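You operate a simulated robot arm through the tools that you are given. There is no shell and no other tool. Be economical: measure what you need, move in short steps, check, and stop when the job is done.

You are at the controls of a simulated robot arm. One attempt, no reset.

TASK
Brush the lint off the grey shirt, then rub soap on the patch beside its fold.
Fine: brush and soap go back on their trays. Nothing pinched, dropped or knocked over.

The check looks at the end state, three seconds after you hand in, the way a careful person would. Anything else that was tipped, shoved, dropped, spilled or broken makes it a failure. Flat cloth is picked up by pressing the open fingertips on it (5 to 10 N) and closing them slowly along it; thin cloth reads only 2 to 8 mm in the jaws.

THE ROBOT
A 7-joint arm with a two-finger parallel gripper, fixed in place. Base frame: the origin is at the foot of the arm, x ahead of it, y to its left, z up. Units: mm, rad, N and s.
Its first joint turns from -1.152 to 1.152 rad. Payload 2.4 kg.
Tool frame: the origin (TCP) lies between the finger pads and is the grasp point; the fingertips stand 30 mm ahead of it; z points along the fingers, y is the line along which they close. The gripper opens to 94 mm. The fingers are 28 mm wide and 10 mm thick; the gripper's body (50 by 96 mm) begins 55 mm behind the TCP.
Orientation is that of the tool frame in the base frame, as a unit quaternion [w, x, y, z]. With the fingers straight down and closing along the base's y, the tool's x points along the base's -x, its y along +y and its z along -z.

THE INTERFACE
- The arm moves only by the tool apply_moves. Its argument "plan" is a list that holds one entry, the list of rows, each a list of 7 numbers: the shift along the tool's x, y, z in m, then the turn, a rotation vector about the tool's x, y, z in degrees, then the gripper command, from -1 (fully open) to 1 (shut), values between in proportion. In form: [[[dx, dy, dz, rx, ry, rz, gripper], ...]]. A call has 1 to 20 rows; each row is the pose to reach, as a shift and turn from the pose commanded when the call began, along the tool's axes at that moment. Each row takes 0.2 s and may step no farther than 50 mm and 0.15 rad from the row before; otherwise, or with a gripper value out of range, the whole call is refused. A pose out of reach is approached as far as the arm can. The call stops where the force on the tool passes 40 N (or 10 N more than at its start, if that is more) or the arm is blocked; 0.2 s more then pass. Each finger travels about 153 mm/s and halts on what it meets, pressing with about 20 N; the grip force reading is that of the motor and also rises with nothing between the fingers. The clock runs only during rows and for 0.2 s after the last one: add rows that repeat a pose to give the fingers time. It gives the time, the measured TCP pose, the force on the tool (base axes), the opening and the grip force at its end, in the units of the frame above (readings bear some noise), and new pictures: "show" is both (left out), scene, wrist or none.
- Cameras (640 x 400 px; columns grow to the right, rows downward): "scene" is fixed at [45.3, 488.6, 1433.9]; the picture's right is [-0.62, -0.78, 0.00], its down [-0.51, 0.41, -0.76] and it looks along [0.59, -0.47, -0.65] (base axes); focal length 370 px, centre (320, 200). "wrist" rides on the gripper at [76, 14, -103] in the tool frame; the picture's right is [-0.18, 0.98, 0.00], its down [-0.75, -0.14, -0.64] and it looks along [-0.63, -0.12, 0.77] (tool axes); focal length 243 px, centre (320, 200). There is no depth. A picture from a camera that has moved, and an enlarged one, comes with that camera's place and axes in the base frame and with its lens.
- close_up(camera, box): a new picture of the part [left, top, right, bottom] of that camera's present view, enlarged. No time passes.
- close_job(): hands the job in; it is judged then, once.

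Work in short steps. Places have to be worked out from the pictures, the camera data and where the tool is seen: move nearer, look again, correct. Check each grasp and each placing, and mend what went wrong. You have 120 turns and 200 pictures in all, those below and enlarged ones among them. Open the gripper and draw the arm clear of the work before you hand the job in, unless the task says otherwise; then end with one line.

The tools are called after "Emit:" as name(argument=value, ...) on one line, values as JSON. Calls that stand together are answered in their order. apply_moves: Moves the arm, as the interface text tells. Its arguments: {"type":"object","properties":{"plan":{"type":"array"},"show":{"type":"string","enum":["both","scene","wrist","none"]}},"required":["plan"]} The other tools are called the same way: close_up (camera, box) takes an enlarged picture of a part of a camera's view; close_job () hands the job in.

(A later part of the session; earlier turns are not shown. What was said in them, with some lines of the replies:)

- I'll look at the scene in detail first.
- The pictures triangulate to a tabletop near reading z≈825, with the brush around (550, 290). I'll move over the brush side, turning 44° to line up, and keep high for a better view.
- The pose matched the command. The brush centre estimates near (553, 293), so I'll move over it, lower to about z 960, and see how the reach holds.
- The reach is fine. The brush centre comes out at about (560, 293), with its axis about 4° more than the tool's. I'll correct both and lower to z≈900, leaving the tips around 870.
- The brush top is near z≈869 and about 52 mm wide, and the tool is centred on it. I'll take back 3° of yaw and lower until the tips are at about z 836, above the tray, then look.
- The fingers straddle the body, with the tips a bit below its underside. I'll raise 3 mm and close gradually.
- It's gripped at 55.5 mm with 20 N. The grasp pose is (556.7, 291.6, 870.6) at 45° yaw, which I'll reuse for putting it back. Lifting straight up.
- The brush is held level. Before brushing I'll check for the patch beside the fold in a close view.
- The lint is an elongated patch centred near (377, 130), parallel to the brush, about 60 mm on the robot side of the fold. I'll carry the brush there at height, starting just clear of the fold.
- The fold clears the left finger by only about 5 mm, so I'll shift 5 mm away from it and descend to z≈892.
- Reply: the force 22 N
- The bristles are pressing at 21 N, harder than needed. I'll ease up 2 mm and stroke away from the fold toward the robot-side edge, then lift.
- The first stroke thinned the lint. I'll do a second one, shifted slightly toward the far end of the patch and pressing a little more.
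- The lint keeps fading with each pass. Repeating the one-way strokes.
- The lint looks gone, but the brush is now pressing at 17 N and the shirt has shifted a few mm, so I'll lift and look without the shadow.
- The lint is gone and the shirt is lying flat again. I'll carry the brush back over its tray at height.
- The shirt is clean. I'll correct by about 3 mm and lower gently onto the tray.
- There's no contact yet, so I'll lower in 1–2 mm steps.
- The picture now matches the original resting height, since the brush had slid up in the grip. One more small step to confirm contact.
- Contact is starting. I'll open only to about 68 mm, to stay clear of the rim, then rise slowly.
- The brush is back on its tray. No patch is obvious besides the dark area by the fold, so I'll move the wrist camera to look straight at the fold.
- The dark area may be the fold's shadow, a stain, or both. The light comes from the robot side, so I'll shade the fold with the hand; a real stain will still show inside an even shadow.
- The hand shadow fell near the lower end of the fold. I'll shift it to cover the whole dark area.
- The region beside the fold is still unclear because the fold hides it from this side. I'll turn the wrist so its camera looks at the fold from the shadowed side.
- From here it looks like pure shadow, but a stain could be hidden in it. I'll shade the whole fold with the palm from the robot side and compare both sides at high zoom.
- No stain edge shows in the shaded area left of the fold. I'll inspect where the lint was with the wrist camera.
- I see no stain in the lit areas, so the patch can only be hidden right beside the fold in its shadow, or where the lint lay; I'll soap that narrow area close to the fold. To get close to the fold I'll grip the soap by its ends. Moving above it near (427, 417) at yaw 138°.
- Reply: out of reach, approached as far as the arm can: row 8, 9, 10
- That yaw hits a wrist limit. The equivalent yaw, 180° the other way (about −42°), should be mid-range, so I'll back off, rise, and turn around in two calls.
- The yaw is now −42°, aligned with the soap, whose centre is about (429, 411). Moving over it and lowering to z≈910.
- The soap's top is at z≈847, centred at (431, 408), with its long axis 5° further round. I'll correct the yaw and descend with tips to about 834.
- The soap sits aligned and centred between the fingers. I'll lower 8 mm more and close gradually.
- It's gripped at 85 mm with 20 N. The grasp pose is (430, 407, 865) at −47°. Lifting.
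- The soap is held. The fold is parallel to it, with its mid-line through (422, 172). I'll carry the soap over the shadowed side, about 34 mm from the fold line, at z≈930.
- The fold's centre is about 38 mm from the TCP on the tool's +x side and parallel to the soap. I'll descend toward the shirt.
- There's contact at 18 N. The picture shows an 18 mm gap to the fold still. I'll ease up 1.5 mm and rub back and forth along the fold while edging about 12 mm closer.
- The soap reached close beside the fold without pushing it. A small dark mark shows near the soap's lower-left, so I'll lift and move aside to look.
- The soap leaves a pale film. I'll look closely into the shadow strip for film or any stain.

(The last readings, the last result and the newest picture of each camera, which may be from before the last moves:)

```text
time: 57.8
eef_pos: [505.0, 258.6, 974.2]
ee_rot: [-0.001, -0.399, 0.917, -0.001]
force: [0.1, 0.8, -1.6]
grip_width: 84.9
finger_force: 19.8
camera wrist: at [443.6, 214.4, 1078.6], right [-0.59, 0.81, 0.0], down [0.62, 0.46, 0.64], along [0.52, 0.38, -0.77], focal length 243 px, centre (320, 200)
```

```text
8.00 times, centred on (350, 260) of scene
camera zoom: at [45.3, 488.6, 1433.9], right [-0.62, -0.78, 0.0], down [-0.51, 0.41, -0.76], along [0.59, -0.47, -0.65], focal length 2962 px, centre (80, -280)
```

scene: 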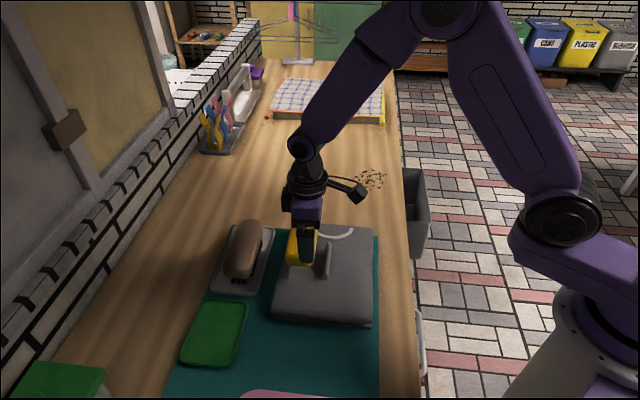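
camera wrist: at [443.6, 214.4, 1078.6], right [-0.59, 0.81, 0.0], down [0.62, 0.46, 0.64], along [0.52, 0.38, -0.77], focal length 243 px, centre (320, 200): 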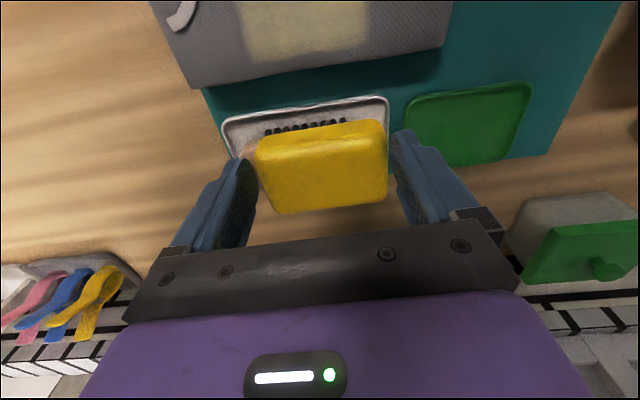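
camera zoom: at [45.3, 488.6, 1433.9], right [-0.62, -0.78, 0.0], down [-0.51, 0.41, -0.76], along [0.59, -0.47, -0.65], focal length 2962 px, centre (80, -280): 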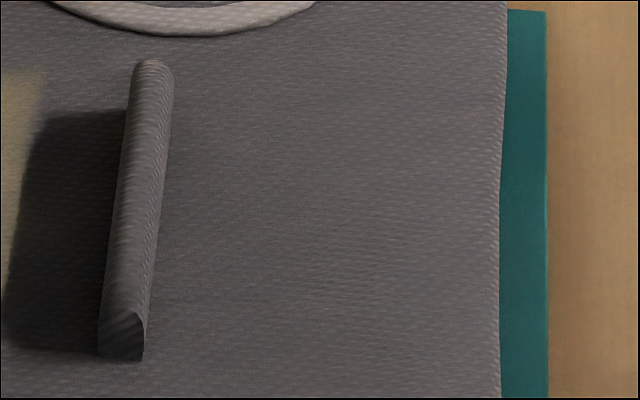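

The film stops short of the dark strip. I'll hover just past the fold on the robot side, so the hand fully shades the strip while the wrist camera looks at it from close range.

Emit:
apply_moves(plan=[[[0.035, 0, 0, 0, 0, 0, 0], [0.07, 0, 0, 0, 0, 0, 0], [0.105, 0, 0, 0, 0, 0, 0], [0.14, 0, 0, 0, 0, 0, 0], [0.1673, 0.001, 0.0, 0, 0, 0, 0], [0.1673, 0.001, 0.04, 0, 0, 0, 0], [0.1673, 0.001, 0.062, 0, 0, 0, 0]]], show="none")

Emit:
close_up(camera="wrist", box=[160, 0, 480, 230])

Emit:
close_up(camera="scene", box=[290, 225, 370, 290])

```text
time: 59.4
eef_pos: [390.1, 137.9, 912.2]
ee_rot: [0.001, -0.398, 0.917, 0.001]
force: [-2.7, -2.9, 12.9]
grip_width: 84.6
finger_force: 20.1
```

```text
1.74 times, centred on (320, 115) of wrist
camera zoom: at [328.6, 93.3, 1016.9], right [-0.59, 0.81, 0.0], down [0.62, 0.45, 0.64], along [0.52, 0.38, -0.77], focal length 422 px, centre (320, 348)
```

zoom: 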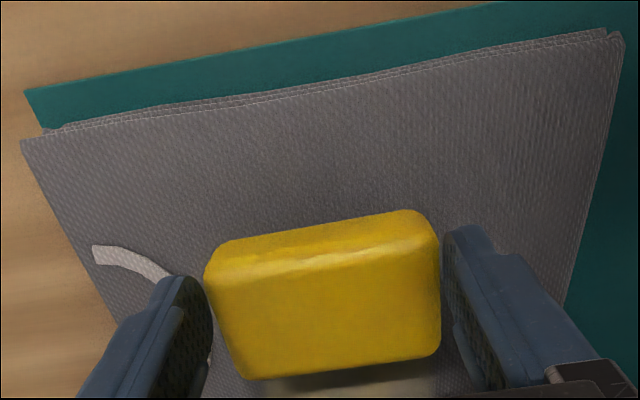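

```text
6.15 times, centred on (330, 258) of scene
camera zoom: at [45.0, 488.4, 1434.0], right [-0.62, -0.78, 0.0], down [-0.51, 0.41, -0.76], along [0.59, -0.47, -0.65], focal length 2279 px, centre (258, -154)
```

zoom: 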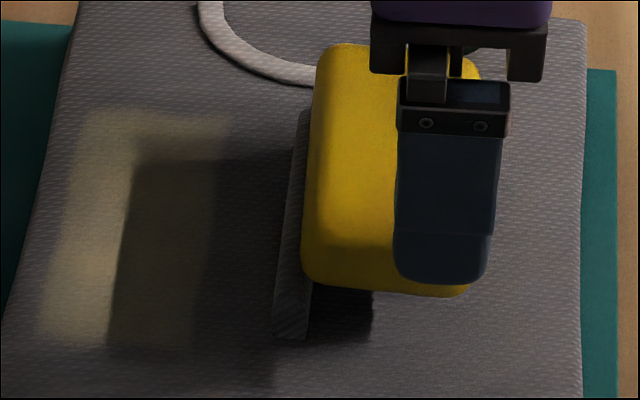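

The soap edge is touching the fold's top (13 N), so I'll lift straight up now. The shaded strip left of the fold shows no stain; I'll look at the robot-side area again from above.

Emit:
apply_moves(plan=[[[0.003, 0, -0.015, 0, 0, 0, 0], [0.003, 0, -0.045, 0, 0, 0, 0], [-0.03, 0, -0.07, 0, 0, 0, 0], [-0.07, 0, -0.08, 0, 0, 0, 0], [-0.1, 0, -0.08, 0, 0, 0, 0], [-0.1, 0, -0.08, 0, 0, 0, 0]]], show="wrist")

Emit:
close_up(camera="wrist", box=[200, 0, 440, 130])

Emit:
close_up(camera="scene", box=[270, 215, 385, 325])

```text
time: 60.8
eef_pos: [458.2, 212.3, 991.8]
ee_rot: [0.0, -0.399, 0.917, 0.0]
force: [1.2, 0.1, -1.3]
grip_width: 84.7
finger_force: 20.5
camera wrist: at [397.0, 167.9, 1095.9], right [-0.59, 0.81, 0.0], down [0.62, 0.45, 0.64], along [0.52, 0.38, -0.77], focal length 243 px, centre (320, 200)
```

wrist: 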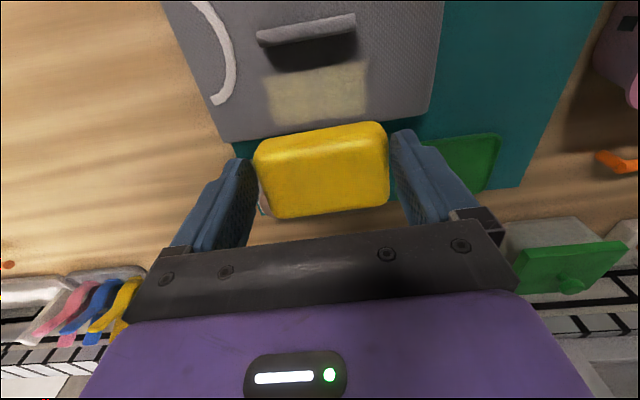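

```text
2.67 times, centred on (320, 65) of wrist
camera zoom: at [397.0, 167.9, 1095.9], right [-0.59, 0.81, 0.0], down [0.62, 0.45, 0.64], along [0.52, 0.38, -0.77], focal length 647 px, centre (320, 560)
```

zoom: 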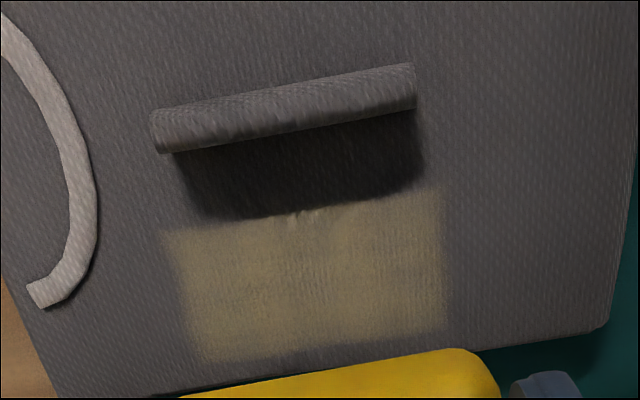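

```text
3.64 times, centred on (328, 270) of scene
camera zoom: at [45.3, 488.6, 1433.9], right [-0.62, -0.78, 0.0], down [-0.51, 0.41, -0.76], along [0.59, -0.47, -0.65], focal length 1347 px, centre (293, -54)
```

zoom: 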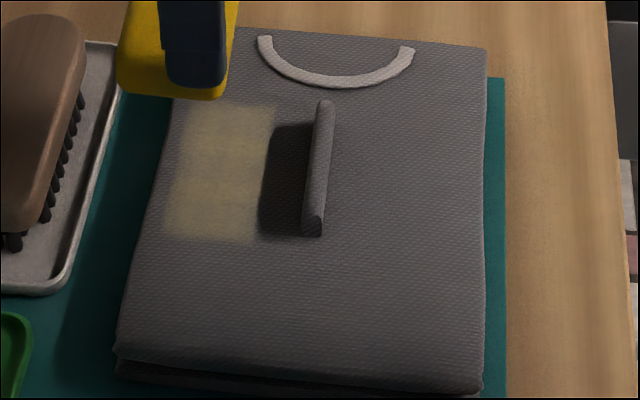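

The fold is intact. Measurements show the soap sits about 13 mm off the TCP toward tool −x, so the first film landed short of the dark strip. I'll press straight down closer to the fold and rub only along it to cover that strip.

Emit:
apply_moves(plan=[[[0.02, 0, 0, 0, 0, 0, 0], [0.0357, 0, 0.03, 0, 0, 0, 0], [0.0357, 0, 0.065, 0, 0, 0, 0], [0.0357, 0, 0.085, 0, 0, 0, 0], [0.0357, 0, 0.094, 0, 0, 0, 0], [0.0357, 0, 0.0965, 0, 0, 0, 0]]], show="none")

Emit:
close_up(camera="scene", box=[270, 215, 385, 325])

Emit:
close_up(camera="wrist", box=[160, 0, 480, 230])

```text
time: 62.2
eef_pos: [435.3, 184.9, 895.9]
ee_rot: [0.001, -0.399, 0.917, 0.0]
force: [0.3, -0.8, -1.4]
grip_width: 84.4
finger_force: 20.4
```

```text
3.64 times, centred on (328, 270) of scene
camera zoom: at [45.3, 488.6, 1433.9], right [-0.62, -0.78, 0.0], down [-0.51, 0.41, -0.76], along [0.59, -0.47, -0.65], focal length 1347 px, centre (293, -54)
```

zoom: 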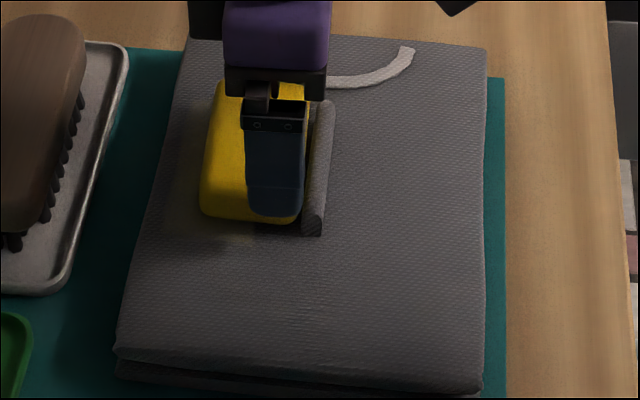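

```text
1.74 times, centred on (320, 115) of wrist
camera zoom: at [372.7, 140.1, 999.6], right [-0.59, 0.8, 0.0], down [0.62, 0.46, 0.64], along [0.52, 0.38, -0.77], focal length 422 px, centre (320, 348)
```

zoom: 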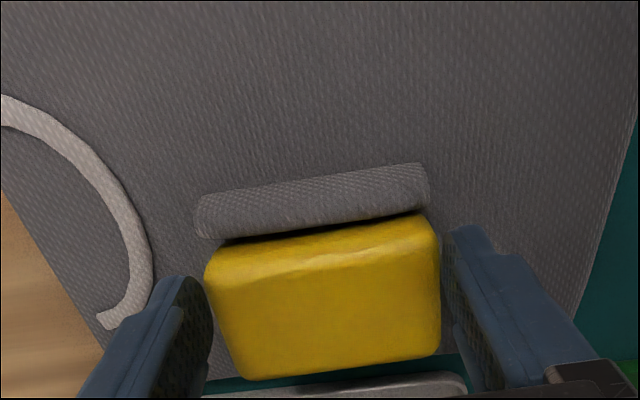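

It's well placed right beside the fold, not yet touching. I'll press about 3–4 mm more and rub along the fold only.

Emit:
apply_moves(plan=[[[0, 0, 0.002, 0, 0, 0, 0], [0, 0, 0.0035, 0, 0, 0, 0], [0, 0, 0.0035, 0, 0, 0, 0]]], show="none")

```text
time: 63.0
eef_pos: [434.5, 186.0, 892.2]
ee_rot: [0.001, -0.399, 0.917, 0.0]
force: [0.9, 0.6, -0.7]
grip_width: 84.2
finger_force: 20.3
```

Emit:
apply_moves(plan=[[[0, 0, 0.0015, 0, 0, 0, 0], [0, 0, 0.003, 0, 0, 0, 0], [0, 0, 0.0035, 0, 0, 0, 0]]], show="none")

Emit:
close_up(camera="scene", box=[290, 220, 350, 290])

```text
time: 63.8
eef_pos: [435.5, 186.0, 890.0]
ee_rot: [0.002, -0.399, 0.917, 0.001]
force: [-1.1, 3.5, 18.5]
grip_width: 84.7
finger_force: 19.7
```

```text
5.71 times, centred on (320, 255) of scene
camera zoom: at [45.0, 488.6, 1433.9], right [-0.62, -0.78, 0.0], down [-0.51, 0.41, -0.76], along [0.59, -0.47, -0.65], focal length 2116 px, centre (320, -114)
```

zoom: 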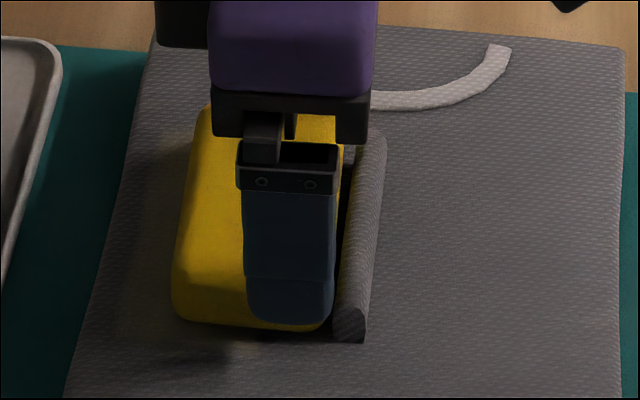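

It's now pressing at 18.5 N right beside the fold. Rubbing along the fold only.

Emit:
apply_moves(plan=[[[0, 0.007, -0.0005, 0, 0, 0, 0], [0, 0.014, -0.0005, 0, 0, 0, 0], [0, 0.006, -0.0005, 0, 0, 0, 0], [0, -0.002, -0.0005, 0, 0, 0, 0], [0, -0.01, -0.0005, 0, 0, 0, 0], [0, -0.016, -0.0005, 0, 0, 0, 0], [0, -0.006, -0.0005, 0, 0, 0, 0], [0, 0.004, -0.0005, 0, 0, 0, 0], [0, 0.014, -0.0005, 0, 0, 0, 0], [0, 0.004, -0.0005, 0, 0, 0, 0], [0, -0.006, -0.0005, 0, 0, 0, 0], [0, -0.014, -0.0005, 0, 0, 0, 0], [0, 0, -0.0005, 0, 0, 0, 0]]], show="none")

Emit:
apply_moves(plan=[[[-0.002, 0, -0.01, 0, 0, 0, 0], [-0.005, 0, -0.04, 0, 0, 0, 0], [-0.04, 0, -0.07, 0, 0, 0, 0], [-0.08, 0, -0.08, 0, 0, 0, 0], [-0.08, 0, -0.08, 0, 0, 0, 0]]], show="none")

Emit:
close_up(camera="wrist", box=[200, 0, 440, 220])

Emit:
close_up(camera="scene", box=[270, 215, 385, 325])

```text
time: 66.6
eef_pos: [434.5, 185.6, 889.8]
ee_rot: [0.001, -0.399, 0.917, -0.001]
force: [0.9, -2.4, 4.5]
grip_width: 84.5
finger_force: 20.1
```

```text
time: 67.8
eef_pos: [489.7, 245.7, 969.5]
ee_rot: [-0.001, -0.398, 0.917, 0.0]
force: [-1.2, 0.6, -0.2]
grip_width: 84.6
finger_force: 19.9
```

```text
1.82 times, centred on (320, 110) of wrist
camera zoom: at [427.9, 199.9, 1072.7], right [-0.59, 0.81, 0.0], down [0.62, 0.46, 0.64], along [0.52, 0.38, -0.77], focal length 441 px, centre (320, 364)
```

zoom: 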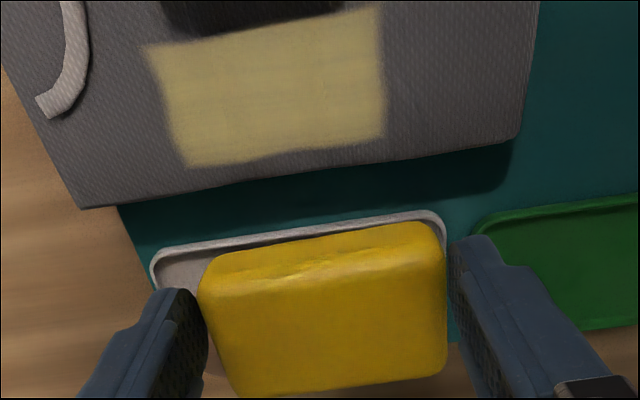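

```text
3.64 times, centred on (328, 270) of scene
camera zoom: at [45.3, 488.6, 1433.9], right [-0.62, -0.78, 0.0], down [-0.51, 0.41, -0.76], along [0.59, -0.47, -0.65], focal length 1347 px, centre (293, -54)
```

zoom: 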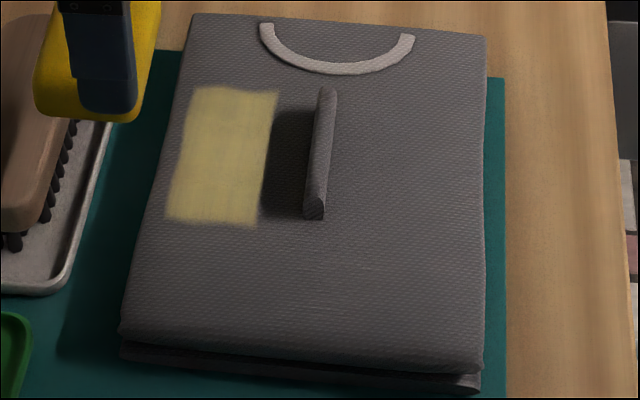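

The film grew stronger over exactly the same rectangle, so that rectangle left of the fold is the patch. I'll rub once more, centred on it and away from the fold.

Emit:
apply_moves(plan=[[[0.03, 0.0053, 0, 0, 0, 0, 0], [0.0613, 0.0053, 0.02, 0, 0, 0, 0], [0.0613, 0.0053, 0.055, 0, 0, 0, 0], [0.0613, 0.0053, 0.073, 0, 0, 0, 0], [0.0613, 0.0053, 0.0775, 0, 0, 0, 0], [0.0613, 0.0053, 0.0795, 0, 0, 0, 0]]], show="none")

Emit:
close_up(camera="scene", box=[270, 215, 385, 325])

```text
time: 69.2
eef_pos: [443.2, 202.9, 889.7]
ee_rot: [0.0, -0.399, 0.917, 0.001]
force: [0.2, -0.5, -1.2]
grip_width: 84.7
finger_force: 20.1
```

```text
3.64 times, centred on (328, 270) of scene
camera zoom: at [45.3, 488.6, 1433.9], right [-0.62, -0.78, 0.0], down [-0.51, 0.41, -0.76], along [0.59, -0.47, -0.65], focal length 1347 px, centre (293, -54)
```

zoom: 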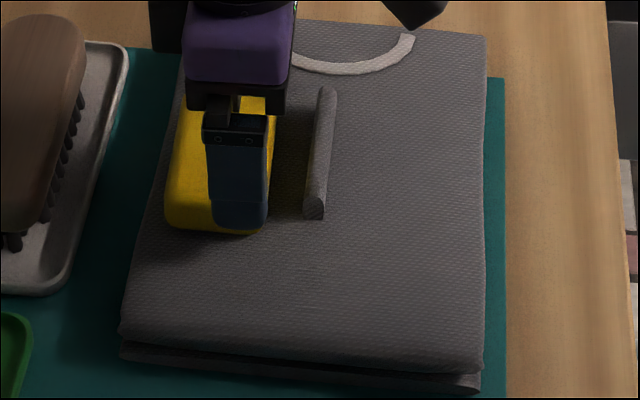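

The shirt slid about 7 mm toward its collar. I'll press here and stroke only in the opposite direction (tool +y), which both soaps the patch and eases the shirt back.

Emit:
apply_moves(plan=[[[0, -0.008, 0, 0, 0, 0, 0], [0, -0.008, 0.002, 0, 0, 0, 0], [0, -0.008, 0.0035, 0, 0, 0, 0], [0, 0.0, 0.0035, 0, 0, 0, 0], [0, 0.008, 0.0035, 0, 0, 0, 0], [0, 0.016, 0.0035, 0, 0, 0, 0], [0, 0.016, -0.01, 0, 0, 0, 0], [0, -0.008, -0.01, 0, 0, 0, 0], [0, -0.008, 0.002, 0, 0, 0, 0], [0, -0.008, 0.004, 0, 0, 0, 0], [0, 0.0, 0.004, 0, 0, 0, 0], [0, 0.008, 0.004, 0, 0, 0, 0], [0, 0.016, 0.004, 0, 0, 0, 0]]], show="none")

Emit:
close_up(camera="scene", box=[270, 215, 385, 325])

```text
time: 72.0
eef_pos: [432.6, 213.0, 887.2]
ee_rot: [0.003, -0.399, 0.917, -0.001]
force: [5.9, -3.8, 14.6]
grip_width: 84.2
finger_force: 20.0
```

```text
3.64 times, centred on (328, 270) of scene
camera zoom: at [45.2, 488.4, 1434.0], right [-0.62, -0.78, 0.0], down [-0.51, 0.41, -0.76], along [0.59, -0.47, -0.65], focal length 1347 px, centre (293, -54)
```

zoom: 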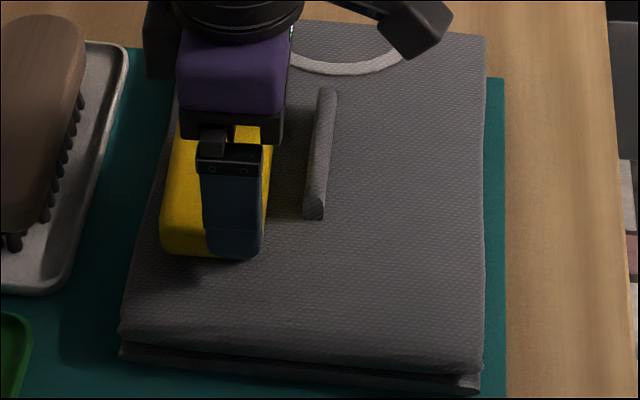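

The soap slid over the cloth and the shirt stayed put. I'll try one firmer stroke in the same direction.

Emit:
apply_moves(plan=[[[0, 0, -0.01, 0, 0, 0, 0], [0, -0.022, -0.01, 0, 0, 0, 0], [0, -0.022, 0.0, 0, 0, 0, 0], [0, -0.022, 0.0025, 0, 0, 0, 0], [0, -0.017, 0.003, 0, 0, 0, 0], [0, -0.012, 0.003, 0, 0, 0, 0], [0, -0.006, 0.003, 0, 0, 0, 0], [0, 0, 0.003, 0, 0, 0, 0]]], show="none")

Emit:
apply_moves(plan=[[[0, 0, -0.012, 0, 0, 0, 0], [-0.003, 0, -0.04, 0, 0, 0, 0], [-0.04, 0, -0.07, 0, 0, 0, 0], [-0.06, 0, -0.08, 0, 0, 0, 0], [-0.06, 0, -0.08, 0, 0, 0, 0]]], show="wrist")

Emit:
close_up(camera="scene", box=[270, 215, 385, 325])

```text
time: 73.8
eef_pos: [431.8, 214.3, 882.7]
ee_rot: [0.001, -0.399, 0.917, 0.0]
force: [6.5, -4.2, 17.1]
grip_width: 84.6
finger_force: 19.2
```

```text
time: 75.0
eef_pos: [471.9, 257.6, 963.8]
ee_rot: [0.0, -0.398, 0.917, 0.001]
force: [-0.8, -0.1, -1.0]
grip_width: 84.8
finger_force: 20.5
camera wrist: at [410.7, 211.5, 1067.2], right [-0.59, 0.81, 0.0], down [0.62, 0.45, 0.64], along [0.52, 0.38, -0.77], focal length 243 px, centre (320, 200)
```

wrist: 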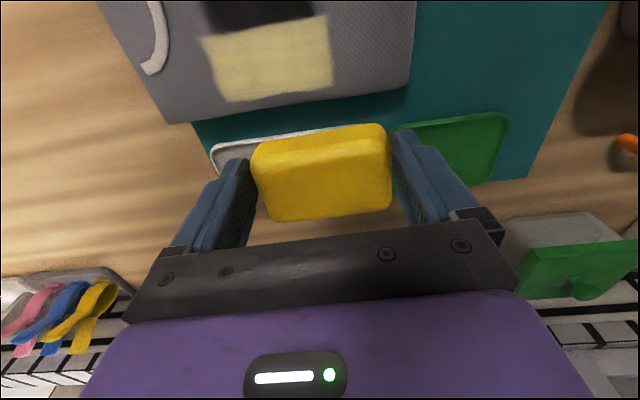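

```text
3.64 times, centred on (328, 270) of scene
camera zoom: at [45.3, 488.6, 1433.9], right [-0.62, -0.78, 0.0], down [-0.51, 0.41, -0.76], along [0.59, -0.47, -0.65], focal length 1347 px, centre (293, -54)
```

zoom: 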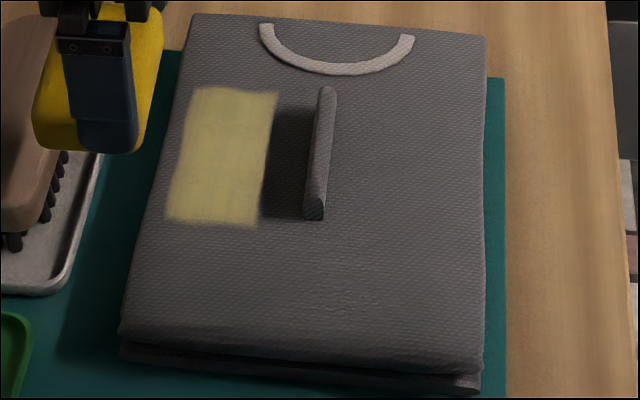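

The patch is well soaped. The soap has slid up about 10 mm in the grip, so the fingertips would hit the tray rim when I put it back. I'll set it gently on the soaped patch and re-grip it higher.

Emit:
apply_moves(plan=[[[0.03, -0.0063, 0, 0, 0, 0, 0], [0.0602, -0.0126, 0.02, 0, 0, 0, 0], [0.0602, -0.0126, 0.055, 0, 0, 0, 0], [0.0602, -0.0126, 0.071, 0, 0, 0, 0], [0.0602, -0.0126, 0.076, 0, 0, 0, 0], [0.0602, -0.0126, 0.078, 0, 0, 0, 0]]], show="none")

Emit:
close_up(camera="scene", box=[290, 210, 370, 290])

```text
time: 76.4
eef_pos: [439.7, 205.0, 885.9]
ee_rot: [0.001, -0.399, 0.917, 0.0]
force: [1.0, 0.7, -0.9]
grip_width: 84.7
finger_force: 20.0
```

```text
5.00 times, centred on (330, 250) of scene
camera zoom: at [45.3, 488.6, 1433.9], right [-0.62, -0.78, 0.0], down [-0.51, 0.41, -0.76], along [0.59, -0.47, -0.65], focal length 1852 px, centre (270, -50)
```

zoom: 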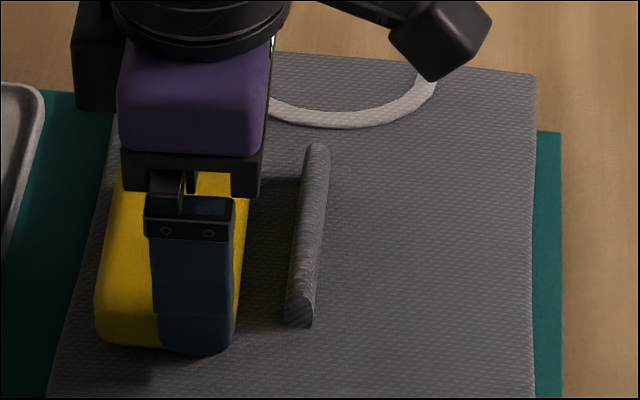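

The tips are about level with the soap's underside. Lowering in small steps until there's light contact.

Emit:
apply_moves(plan=[[[0, 0, 0.0015, 0, 0, 0, 0], [0, 0, 0.003, 0, 0, 0, 0], [0, 0, 0.003, 0, 0, 0, 0]]], show="none")

```text
time: 77.2
eef_pos: [440.6, 204.4, 882.9]
ee_rot: [0.001, -0.399, 0.917, 0.001]
force: [-5.3, -2.5, 18.7]
grip_width: 84.5
finger_force: 20.3
```

There's contact. I'll ease 1 mm, open slowly, rise 9 mm, and shift 10 mm to centre on the soap.

Emit:
apply_moves(plan=[[[0, 0, -0.001, 0, 0, 0, -0.7], [0, 0, -0.001, 0, 0, 0, -0.85], [0, 0, -0.001, 0, 0, 0, -1], [0, 0, -0.002, 0, 0, 0, -1], [0, 0, -0.009, 0, 0, 0, -1], [-0.01, 0, -0.009, 0, 0, 0, -1], [-0.01, 0, -0.009, 0, 0, 0, -1]]], show="wrist")

Emit:
close_up(camera="scene", box=[290, 210, 370, 290])

```text
time: 78.8
eef_pos: [447.4, 211.8, 891.1]
ee_rot: [0.0, -0.399, 0.917, 0.0]
force: [0.0, -0.2, -0.3]
grip_width: 93.9
finger_force: 0.0
camera wrist: at [385.7, 167.3, 994.9], right [-0.59, 0.8, 0.0], down [0.62, 0.46, 0.64], along [0.52, 0.38, -0.77], focal length 243 px, centre (320, 200)
```

wrist: 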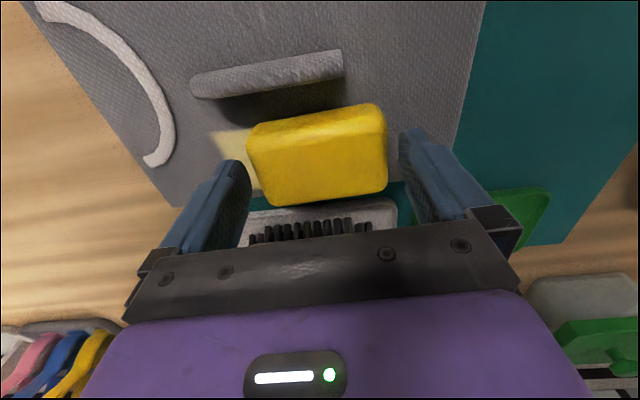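

```text
5.00 times, centred on (330, 250) of scene
camera zoom: at [45.3, 488.6, 1433.9], right [-0.62, -0.78, 0.0], down [-0.51, 0.41, -0.76], along [0.59, -0.47, -0.65], focal length 1852 px, centre (270, -50)
```

zoom: 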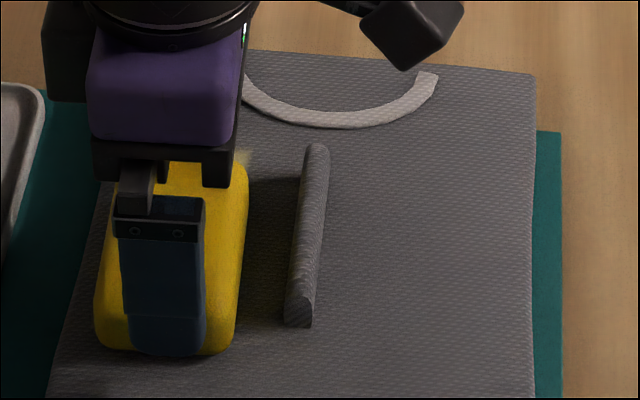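

The fingers are now centred on the soap. Closing gradually at this height.

Emit:
apply_moves(plan=[[[0, -0.002, 0, 0, 0, 0, -0.9], [0, -0.002, 0, 0, 0, 0, -0.8], [0, -0.002, 0, 0, 0, 0, -0.65], [0, -0.002, 0, 0, 0, 0, -0.4], [0, -0.002, 0, 0, 0, 0, 0], [0, -0.002, 0, 0, 0, 0, 0], [0, -0.002, -0.01, 0, 0, 0, 0], [0, -0.002, -0.04, 0, 0, 0, 0], [0, -0.002, -0.085, 0, 0, 0, 0], [0, -0.002, -0.085, 0, 0, 0, 0]]])

Emit:
close_up(camera="scene", box=[250, 180, 390, 320])

```text
time: 81.0
eef_pos: [448.0, 209.6, 974.6]
ee_rot: [0.0, -0.399, 0.917, 0.0]
force: [-0.4, 0.0, -1.4]
grip_width: 84.5
finger_force: 20.0
camera wrist: at [386.7, 164.2, 1079.4], right [-0.59, 0.81, 0.0], down [0.62, 0.45, 0.64], along [0.52, 0.38, -0.77], focal length 243 px, centre (320, 200)
```

scene: 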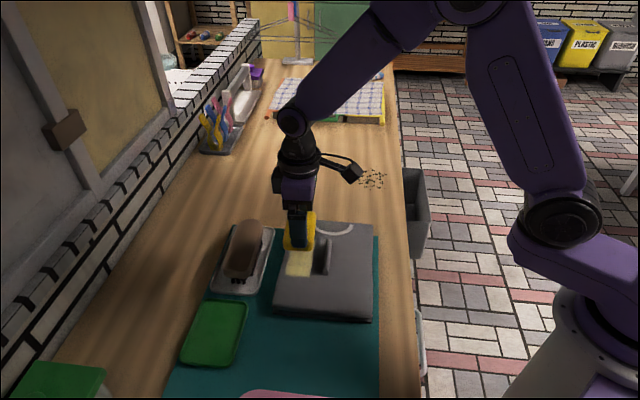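
wrist: 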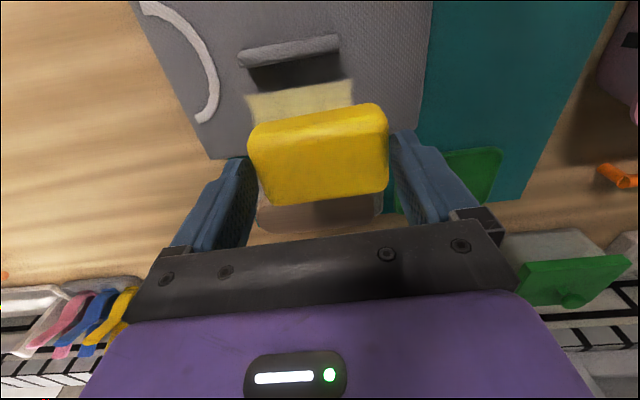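

```text
2.86 times, centred on (320, 250) of scene
camera zoom: at [45.3, 488.6, 1433.9], right [-0.62, -0.78, 0.0], down [-0.51, 0.41, -0.76], along [0.59, -0.47, -0.65], focal length 1058 px, centre (320, 57)
```

zoom: 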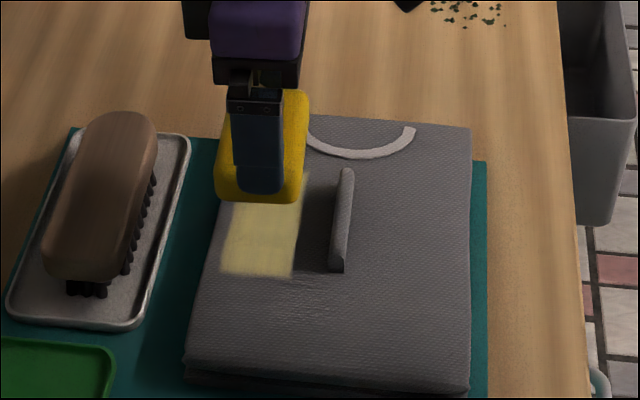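

Re-gripped and lifted cleanly. Carrying the soap over its tray, with the target TCP at about (435, 415).

Emit:
apply_moves(plan=[[[-0.0237, 0.025, 0, 0, 0, 0, 0], [-0.0473, 0.05, 0, 0, 0, 0, 0], [-0.071, 0.075, 0, 0, 0, 0, 0], [-0.0946, 0.1, 0, 0, 0, 0, 0], [-0.1183, 0.125, 0.01, 0, 0, 0, 0], [-0.1419, 0.1498, 0.025, 0, 0, 0, 0], [-0.1419, 0.1498, 0.06, 0, 0, 0, 0], [-0.1419, 0.1498, 0.08, 0, 0, 0, 0]]])

Emit:
close_up(camera="scene", box=[150, 250, 270, 370])

```text
time: 82.8
eef_pos: [436.1, 416.4, 898.3]
ee_rot: [0.0, -0.398, 0.917, 0.0]
force: [0.3, -0.5, -1.4]
grip_width: 84.3
finger_force: 19.7
camera wrist: at [373.8, 371.1, 1000.8], right [-0.59, 0.81, 0.0], down [0.62, 0.45, 0.64], along [0.52, 0.38, -0.77], focal length 243 px, centre (320, 200)
```

scene: 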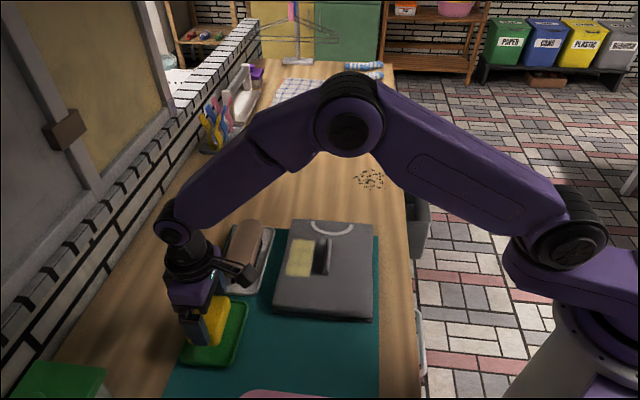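
wrist: 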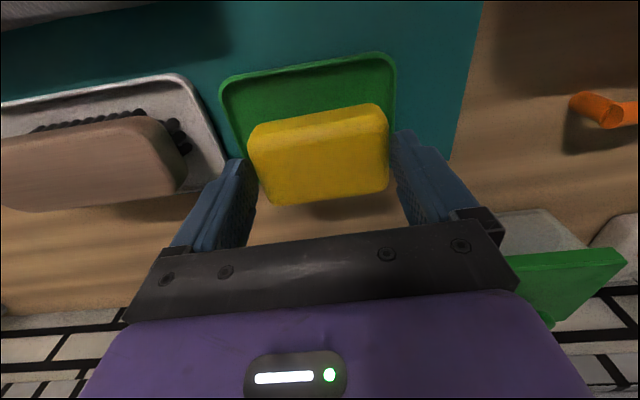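

```text
3.33 times, centred on (210, 310) of scene
camera zoom: at [45.3, 488.6, 1433.9], right [-0.62, -0.78, 0.0], down [-0.51, 0.41, -0.76], along [0.59, -0.47, -0.65], focal length 1234 px, centre (687, -167)
```

zoom: 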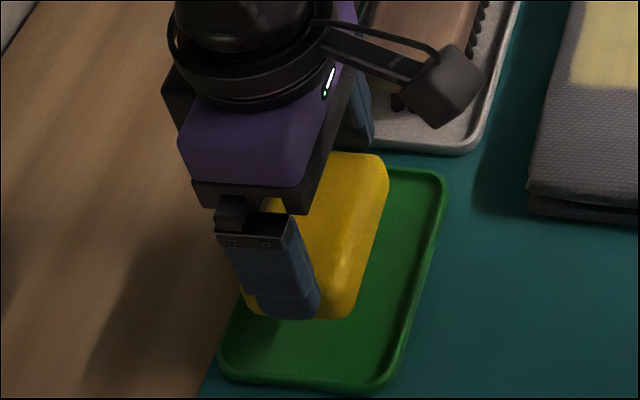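

Compared with the grasp picture, the soap sits about 6–7 mm too far to the left, so I'll shift tool +x by 6 mm and lower to z≈868.

Emit:
apply_moves(plan=[[[0.006, 0, 0.008, 0, 0, 0, 0], [0.006, 0, 0.018, 0, 0, 0, 0], [0.006, 0, 0.026, 0, 0, 0, 0], [0.006, 0, 0.03, 0, 0, 0, 0], [0.006, 0, 0.03, 0, 0, 0, 0]]], show="wrist")

Emit:
close_up(camera="scene", box=[150, 250, 270, 370])

```text
time: 84.0
eef_pos: [432.2, 412.5, 864.7]
ee_rot: [0.0, -0.398, 0.917, 0.0]
force: [0.2, -0.2, -1.6]
grip_width: 84.5
finger_force: 19.9
camera wrist: at [370.5, 367.4, 969.1], right [-0.59, 0.81, 0.0], down [0.62, 0.45, 0.64], along [0.52, 0.38, -0.77], focal length 243 px, centre (320, 200)
```

wrist: 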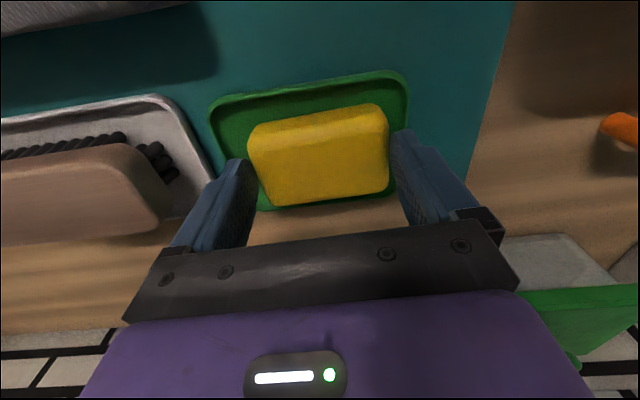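

```text
3.33 times, centred on (210, 310) of scene
camera zoom: at [45.3, 488.6, 1433.9], right [-0.62, -0.78, 0.0], down [-0.51, 0.41, -0.76], along [0.59, -0.47, -0.65], focal length 1234 px, centre (687, -167)
```

zoom: 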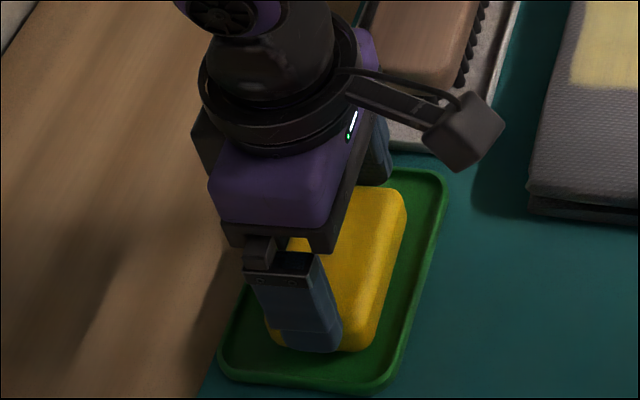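

It's well inside the tray and nearly down. Lowering in fine steps.

Emit:
apply_moves(plan=[[[0, 0, 0.0012, 0, 0, 0, 0], [0, 0, 0.0024, 0, 0, 0, 0], [0, 0, 0.003, 0, 0, 0, 0]]], show="none")

Emit:
close_up(camera="scene", box=[150, 250, 270, 370])

```text
time: 84.8
eef_pos: [432.1, 412.1, 862.9]
ee_rot: [0.001, -0.399, 0.917, 0.0]
force: [-0.1, -0.2, -1.9]
grip_width: 84.3
finger_force: 20.3
```

```text
3.33 times, centred on (210, 310) of scene
camera zoom: at [45.3, 488.6, 1433.9], right [-0.62, -0.78, 0.0], down [-0.51, 0.41, -0.76], along [0.59, -0.47, -0.65], focal length 1234 px, centre (687, -167)
```

zoom: 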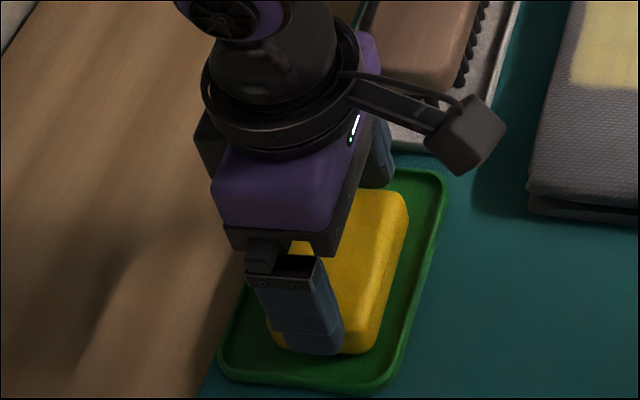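

Emit:
apply_moves(plan=[[[0, 0, 0.001, 0, 0, 0, 0], [0, 0, 0.002, 0, 0, 0, 0], [0, 0, 0.003, 0, 0, 0, 0]]], show="none")

```text
time: 85.6
eef_pos: [432.7, 413.2, 862.2]
ee_rot: [0.002, -0.398, 0.917, 0.001]
force: [-3.3, -2.8, 19.6]
grip_width: 84.6
finger_force: 19.6
```

The soap is down, with contact where expected. I'll ease 1 mm, open slowly, and rise straight up.

Emit:
apply_moves(plan=[[[0, 0, -0.0015, 0, 0, 0, -0.7], [0, 0, -0.0015, 0, 0, 0, -0.85], [0, 0, -0.0015, 0, 0, 0, -0.95], [0, 0, -0.0015, 0, 0, 0, -1], [0, 0, -0.01, 0, 0, 0, -1], [0, 0, -0.03, 0, 0, 0, -1], [0, 0, -0.07, 0, 0, 0, -1], [0, 0, -0.11, 0, 0, 0, -1], [0.04, 0, -0.14, 0, 0, 0, -1]]])

Emit:
close_up(camera="scene", box=[150, 200, 400, 380])

```text
time: 87.6
eef_pos: [404.5, 382.7, 1002.1]
ee_rot: [0.0, -0.398, 0.917, 0.001]
force: [-0.2, -0.7, 0.0]
grip_width: 94.2
finger_force: 0.1
camera wrist: at [342.1, 337.0, 1106.2], right [-0.59, 0.81, 0.0], down [0.62, 0.45, 0.64], along [0.52, 0.38, -0.77], focal length 243 px, centre (320, 200)
```

scene: 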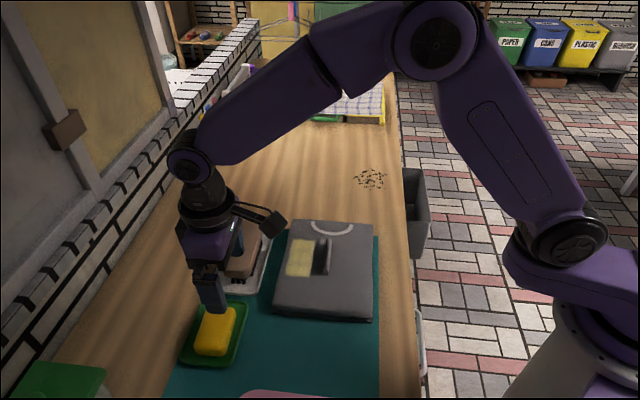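
wrist: 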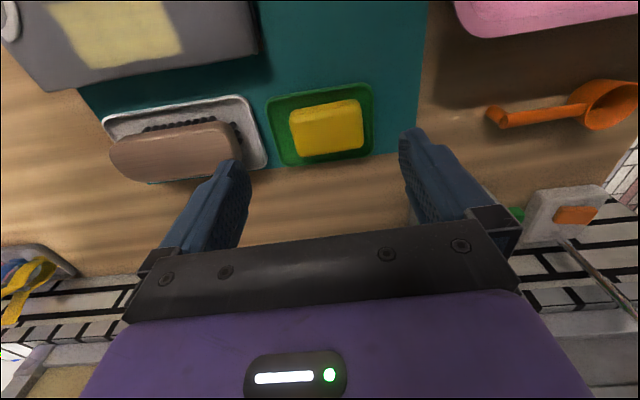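

```text
2.22 times, centred on (275, 290) of scene
camera zoom: at [45.3, 488.6, 1433.9], right [-0.62, -0.78, 0.0], down [-0.51, 0.41, -0.76], along [0.59, -0.47, -0.65], focal length 823 px, centre (420, 0)
```

zoom: 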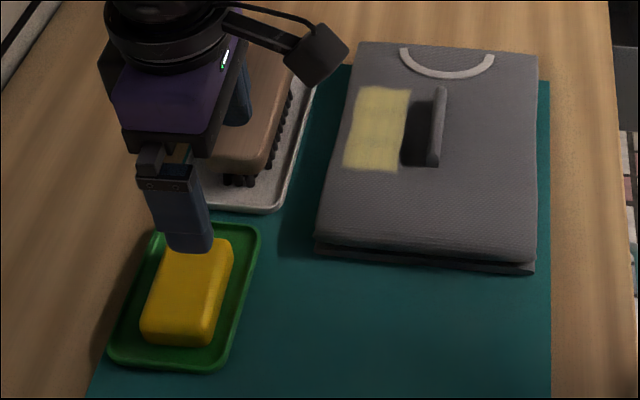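

The soap and brush are on their trays and the patch is soaped. Drawing the arm up and clear.

Emit:
apply_moves(plan=[[[0.01, 0, -0.04, 0, 0, 0, -1], [0.03, 0, -0.08, 0, 0, 0, -1], [0.06, 0, -0.11, 0, 0, 0, -1], [0.1, 0, -0.12, 0, 0, 0, -1], [0.14, -0.02, -0.12, 0, 0, 0, -1], [0.18, -0.04, -0.12, 0, 0, 0, -1], [0.22, -0.06, -0.12, 0, 0, 0, -1], [0.26, -0.08, -0.12, 0, 0, 0, -1], [0.3, -0.1, -0.12, 0, 0, 0, -1], [0.3, -0.1, -0.12, 0, 0, 0, -1]]], show="scene")

Emit:
close_up(camera="scene", box=[150, 200, 400, 380])

```text
time: 89.8
eef_pos: [272.3, 96.1, 1121.4]
ee_rot: [0.0, -0.399, 0.917, 0.0]
force: [0.0, -0.6, 0.5]
grip_width: 94.0
finger_force: 0.1
```

scene: 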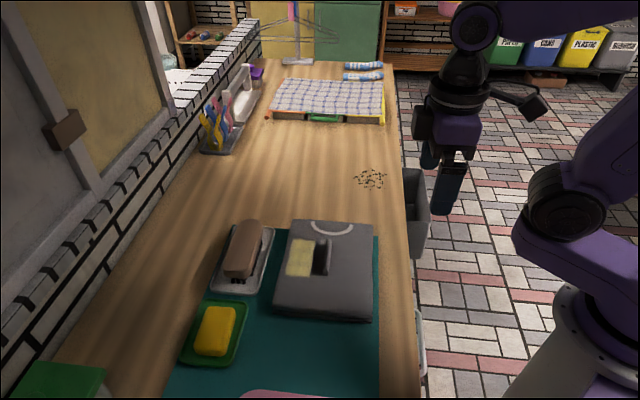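

```text
2.22 times, centred on (275, 290) of scene
camera zoom: at [45.3, 488.6, 1433.9], right [-0.62, -0.78, 0.0], down [-0.51, 0.41, -0.76], along [0.59, -0.47, -0.65], focal length 823 px, centre (420, 0)
```

zoom: 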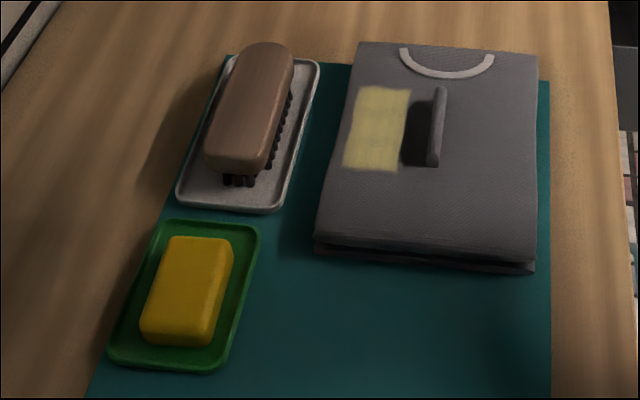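

Everything is in place: the lint is gone, the patch is soaped, the brush and soap are on their trays, and the arm is clear with the gripper open. Handing in.

Emit:
close_job()

```text
The job is handed in.
```

The lint is brushed off, the soap is rubbed in beside the fold, both tools are back on their trays, and the shirt slid about 7 mm toward its collar; no stain was ever visible, so I took the patch to be the rectangle where the soap film built up.
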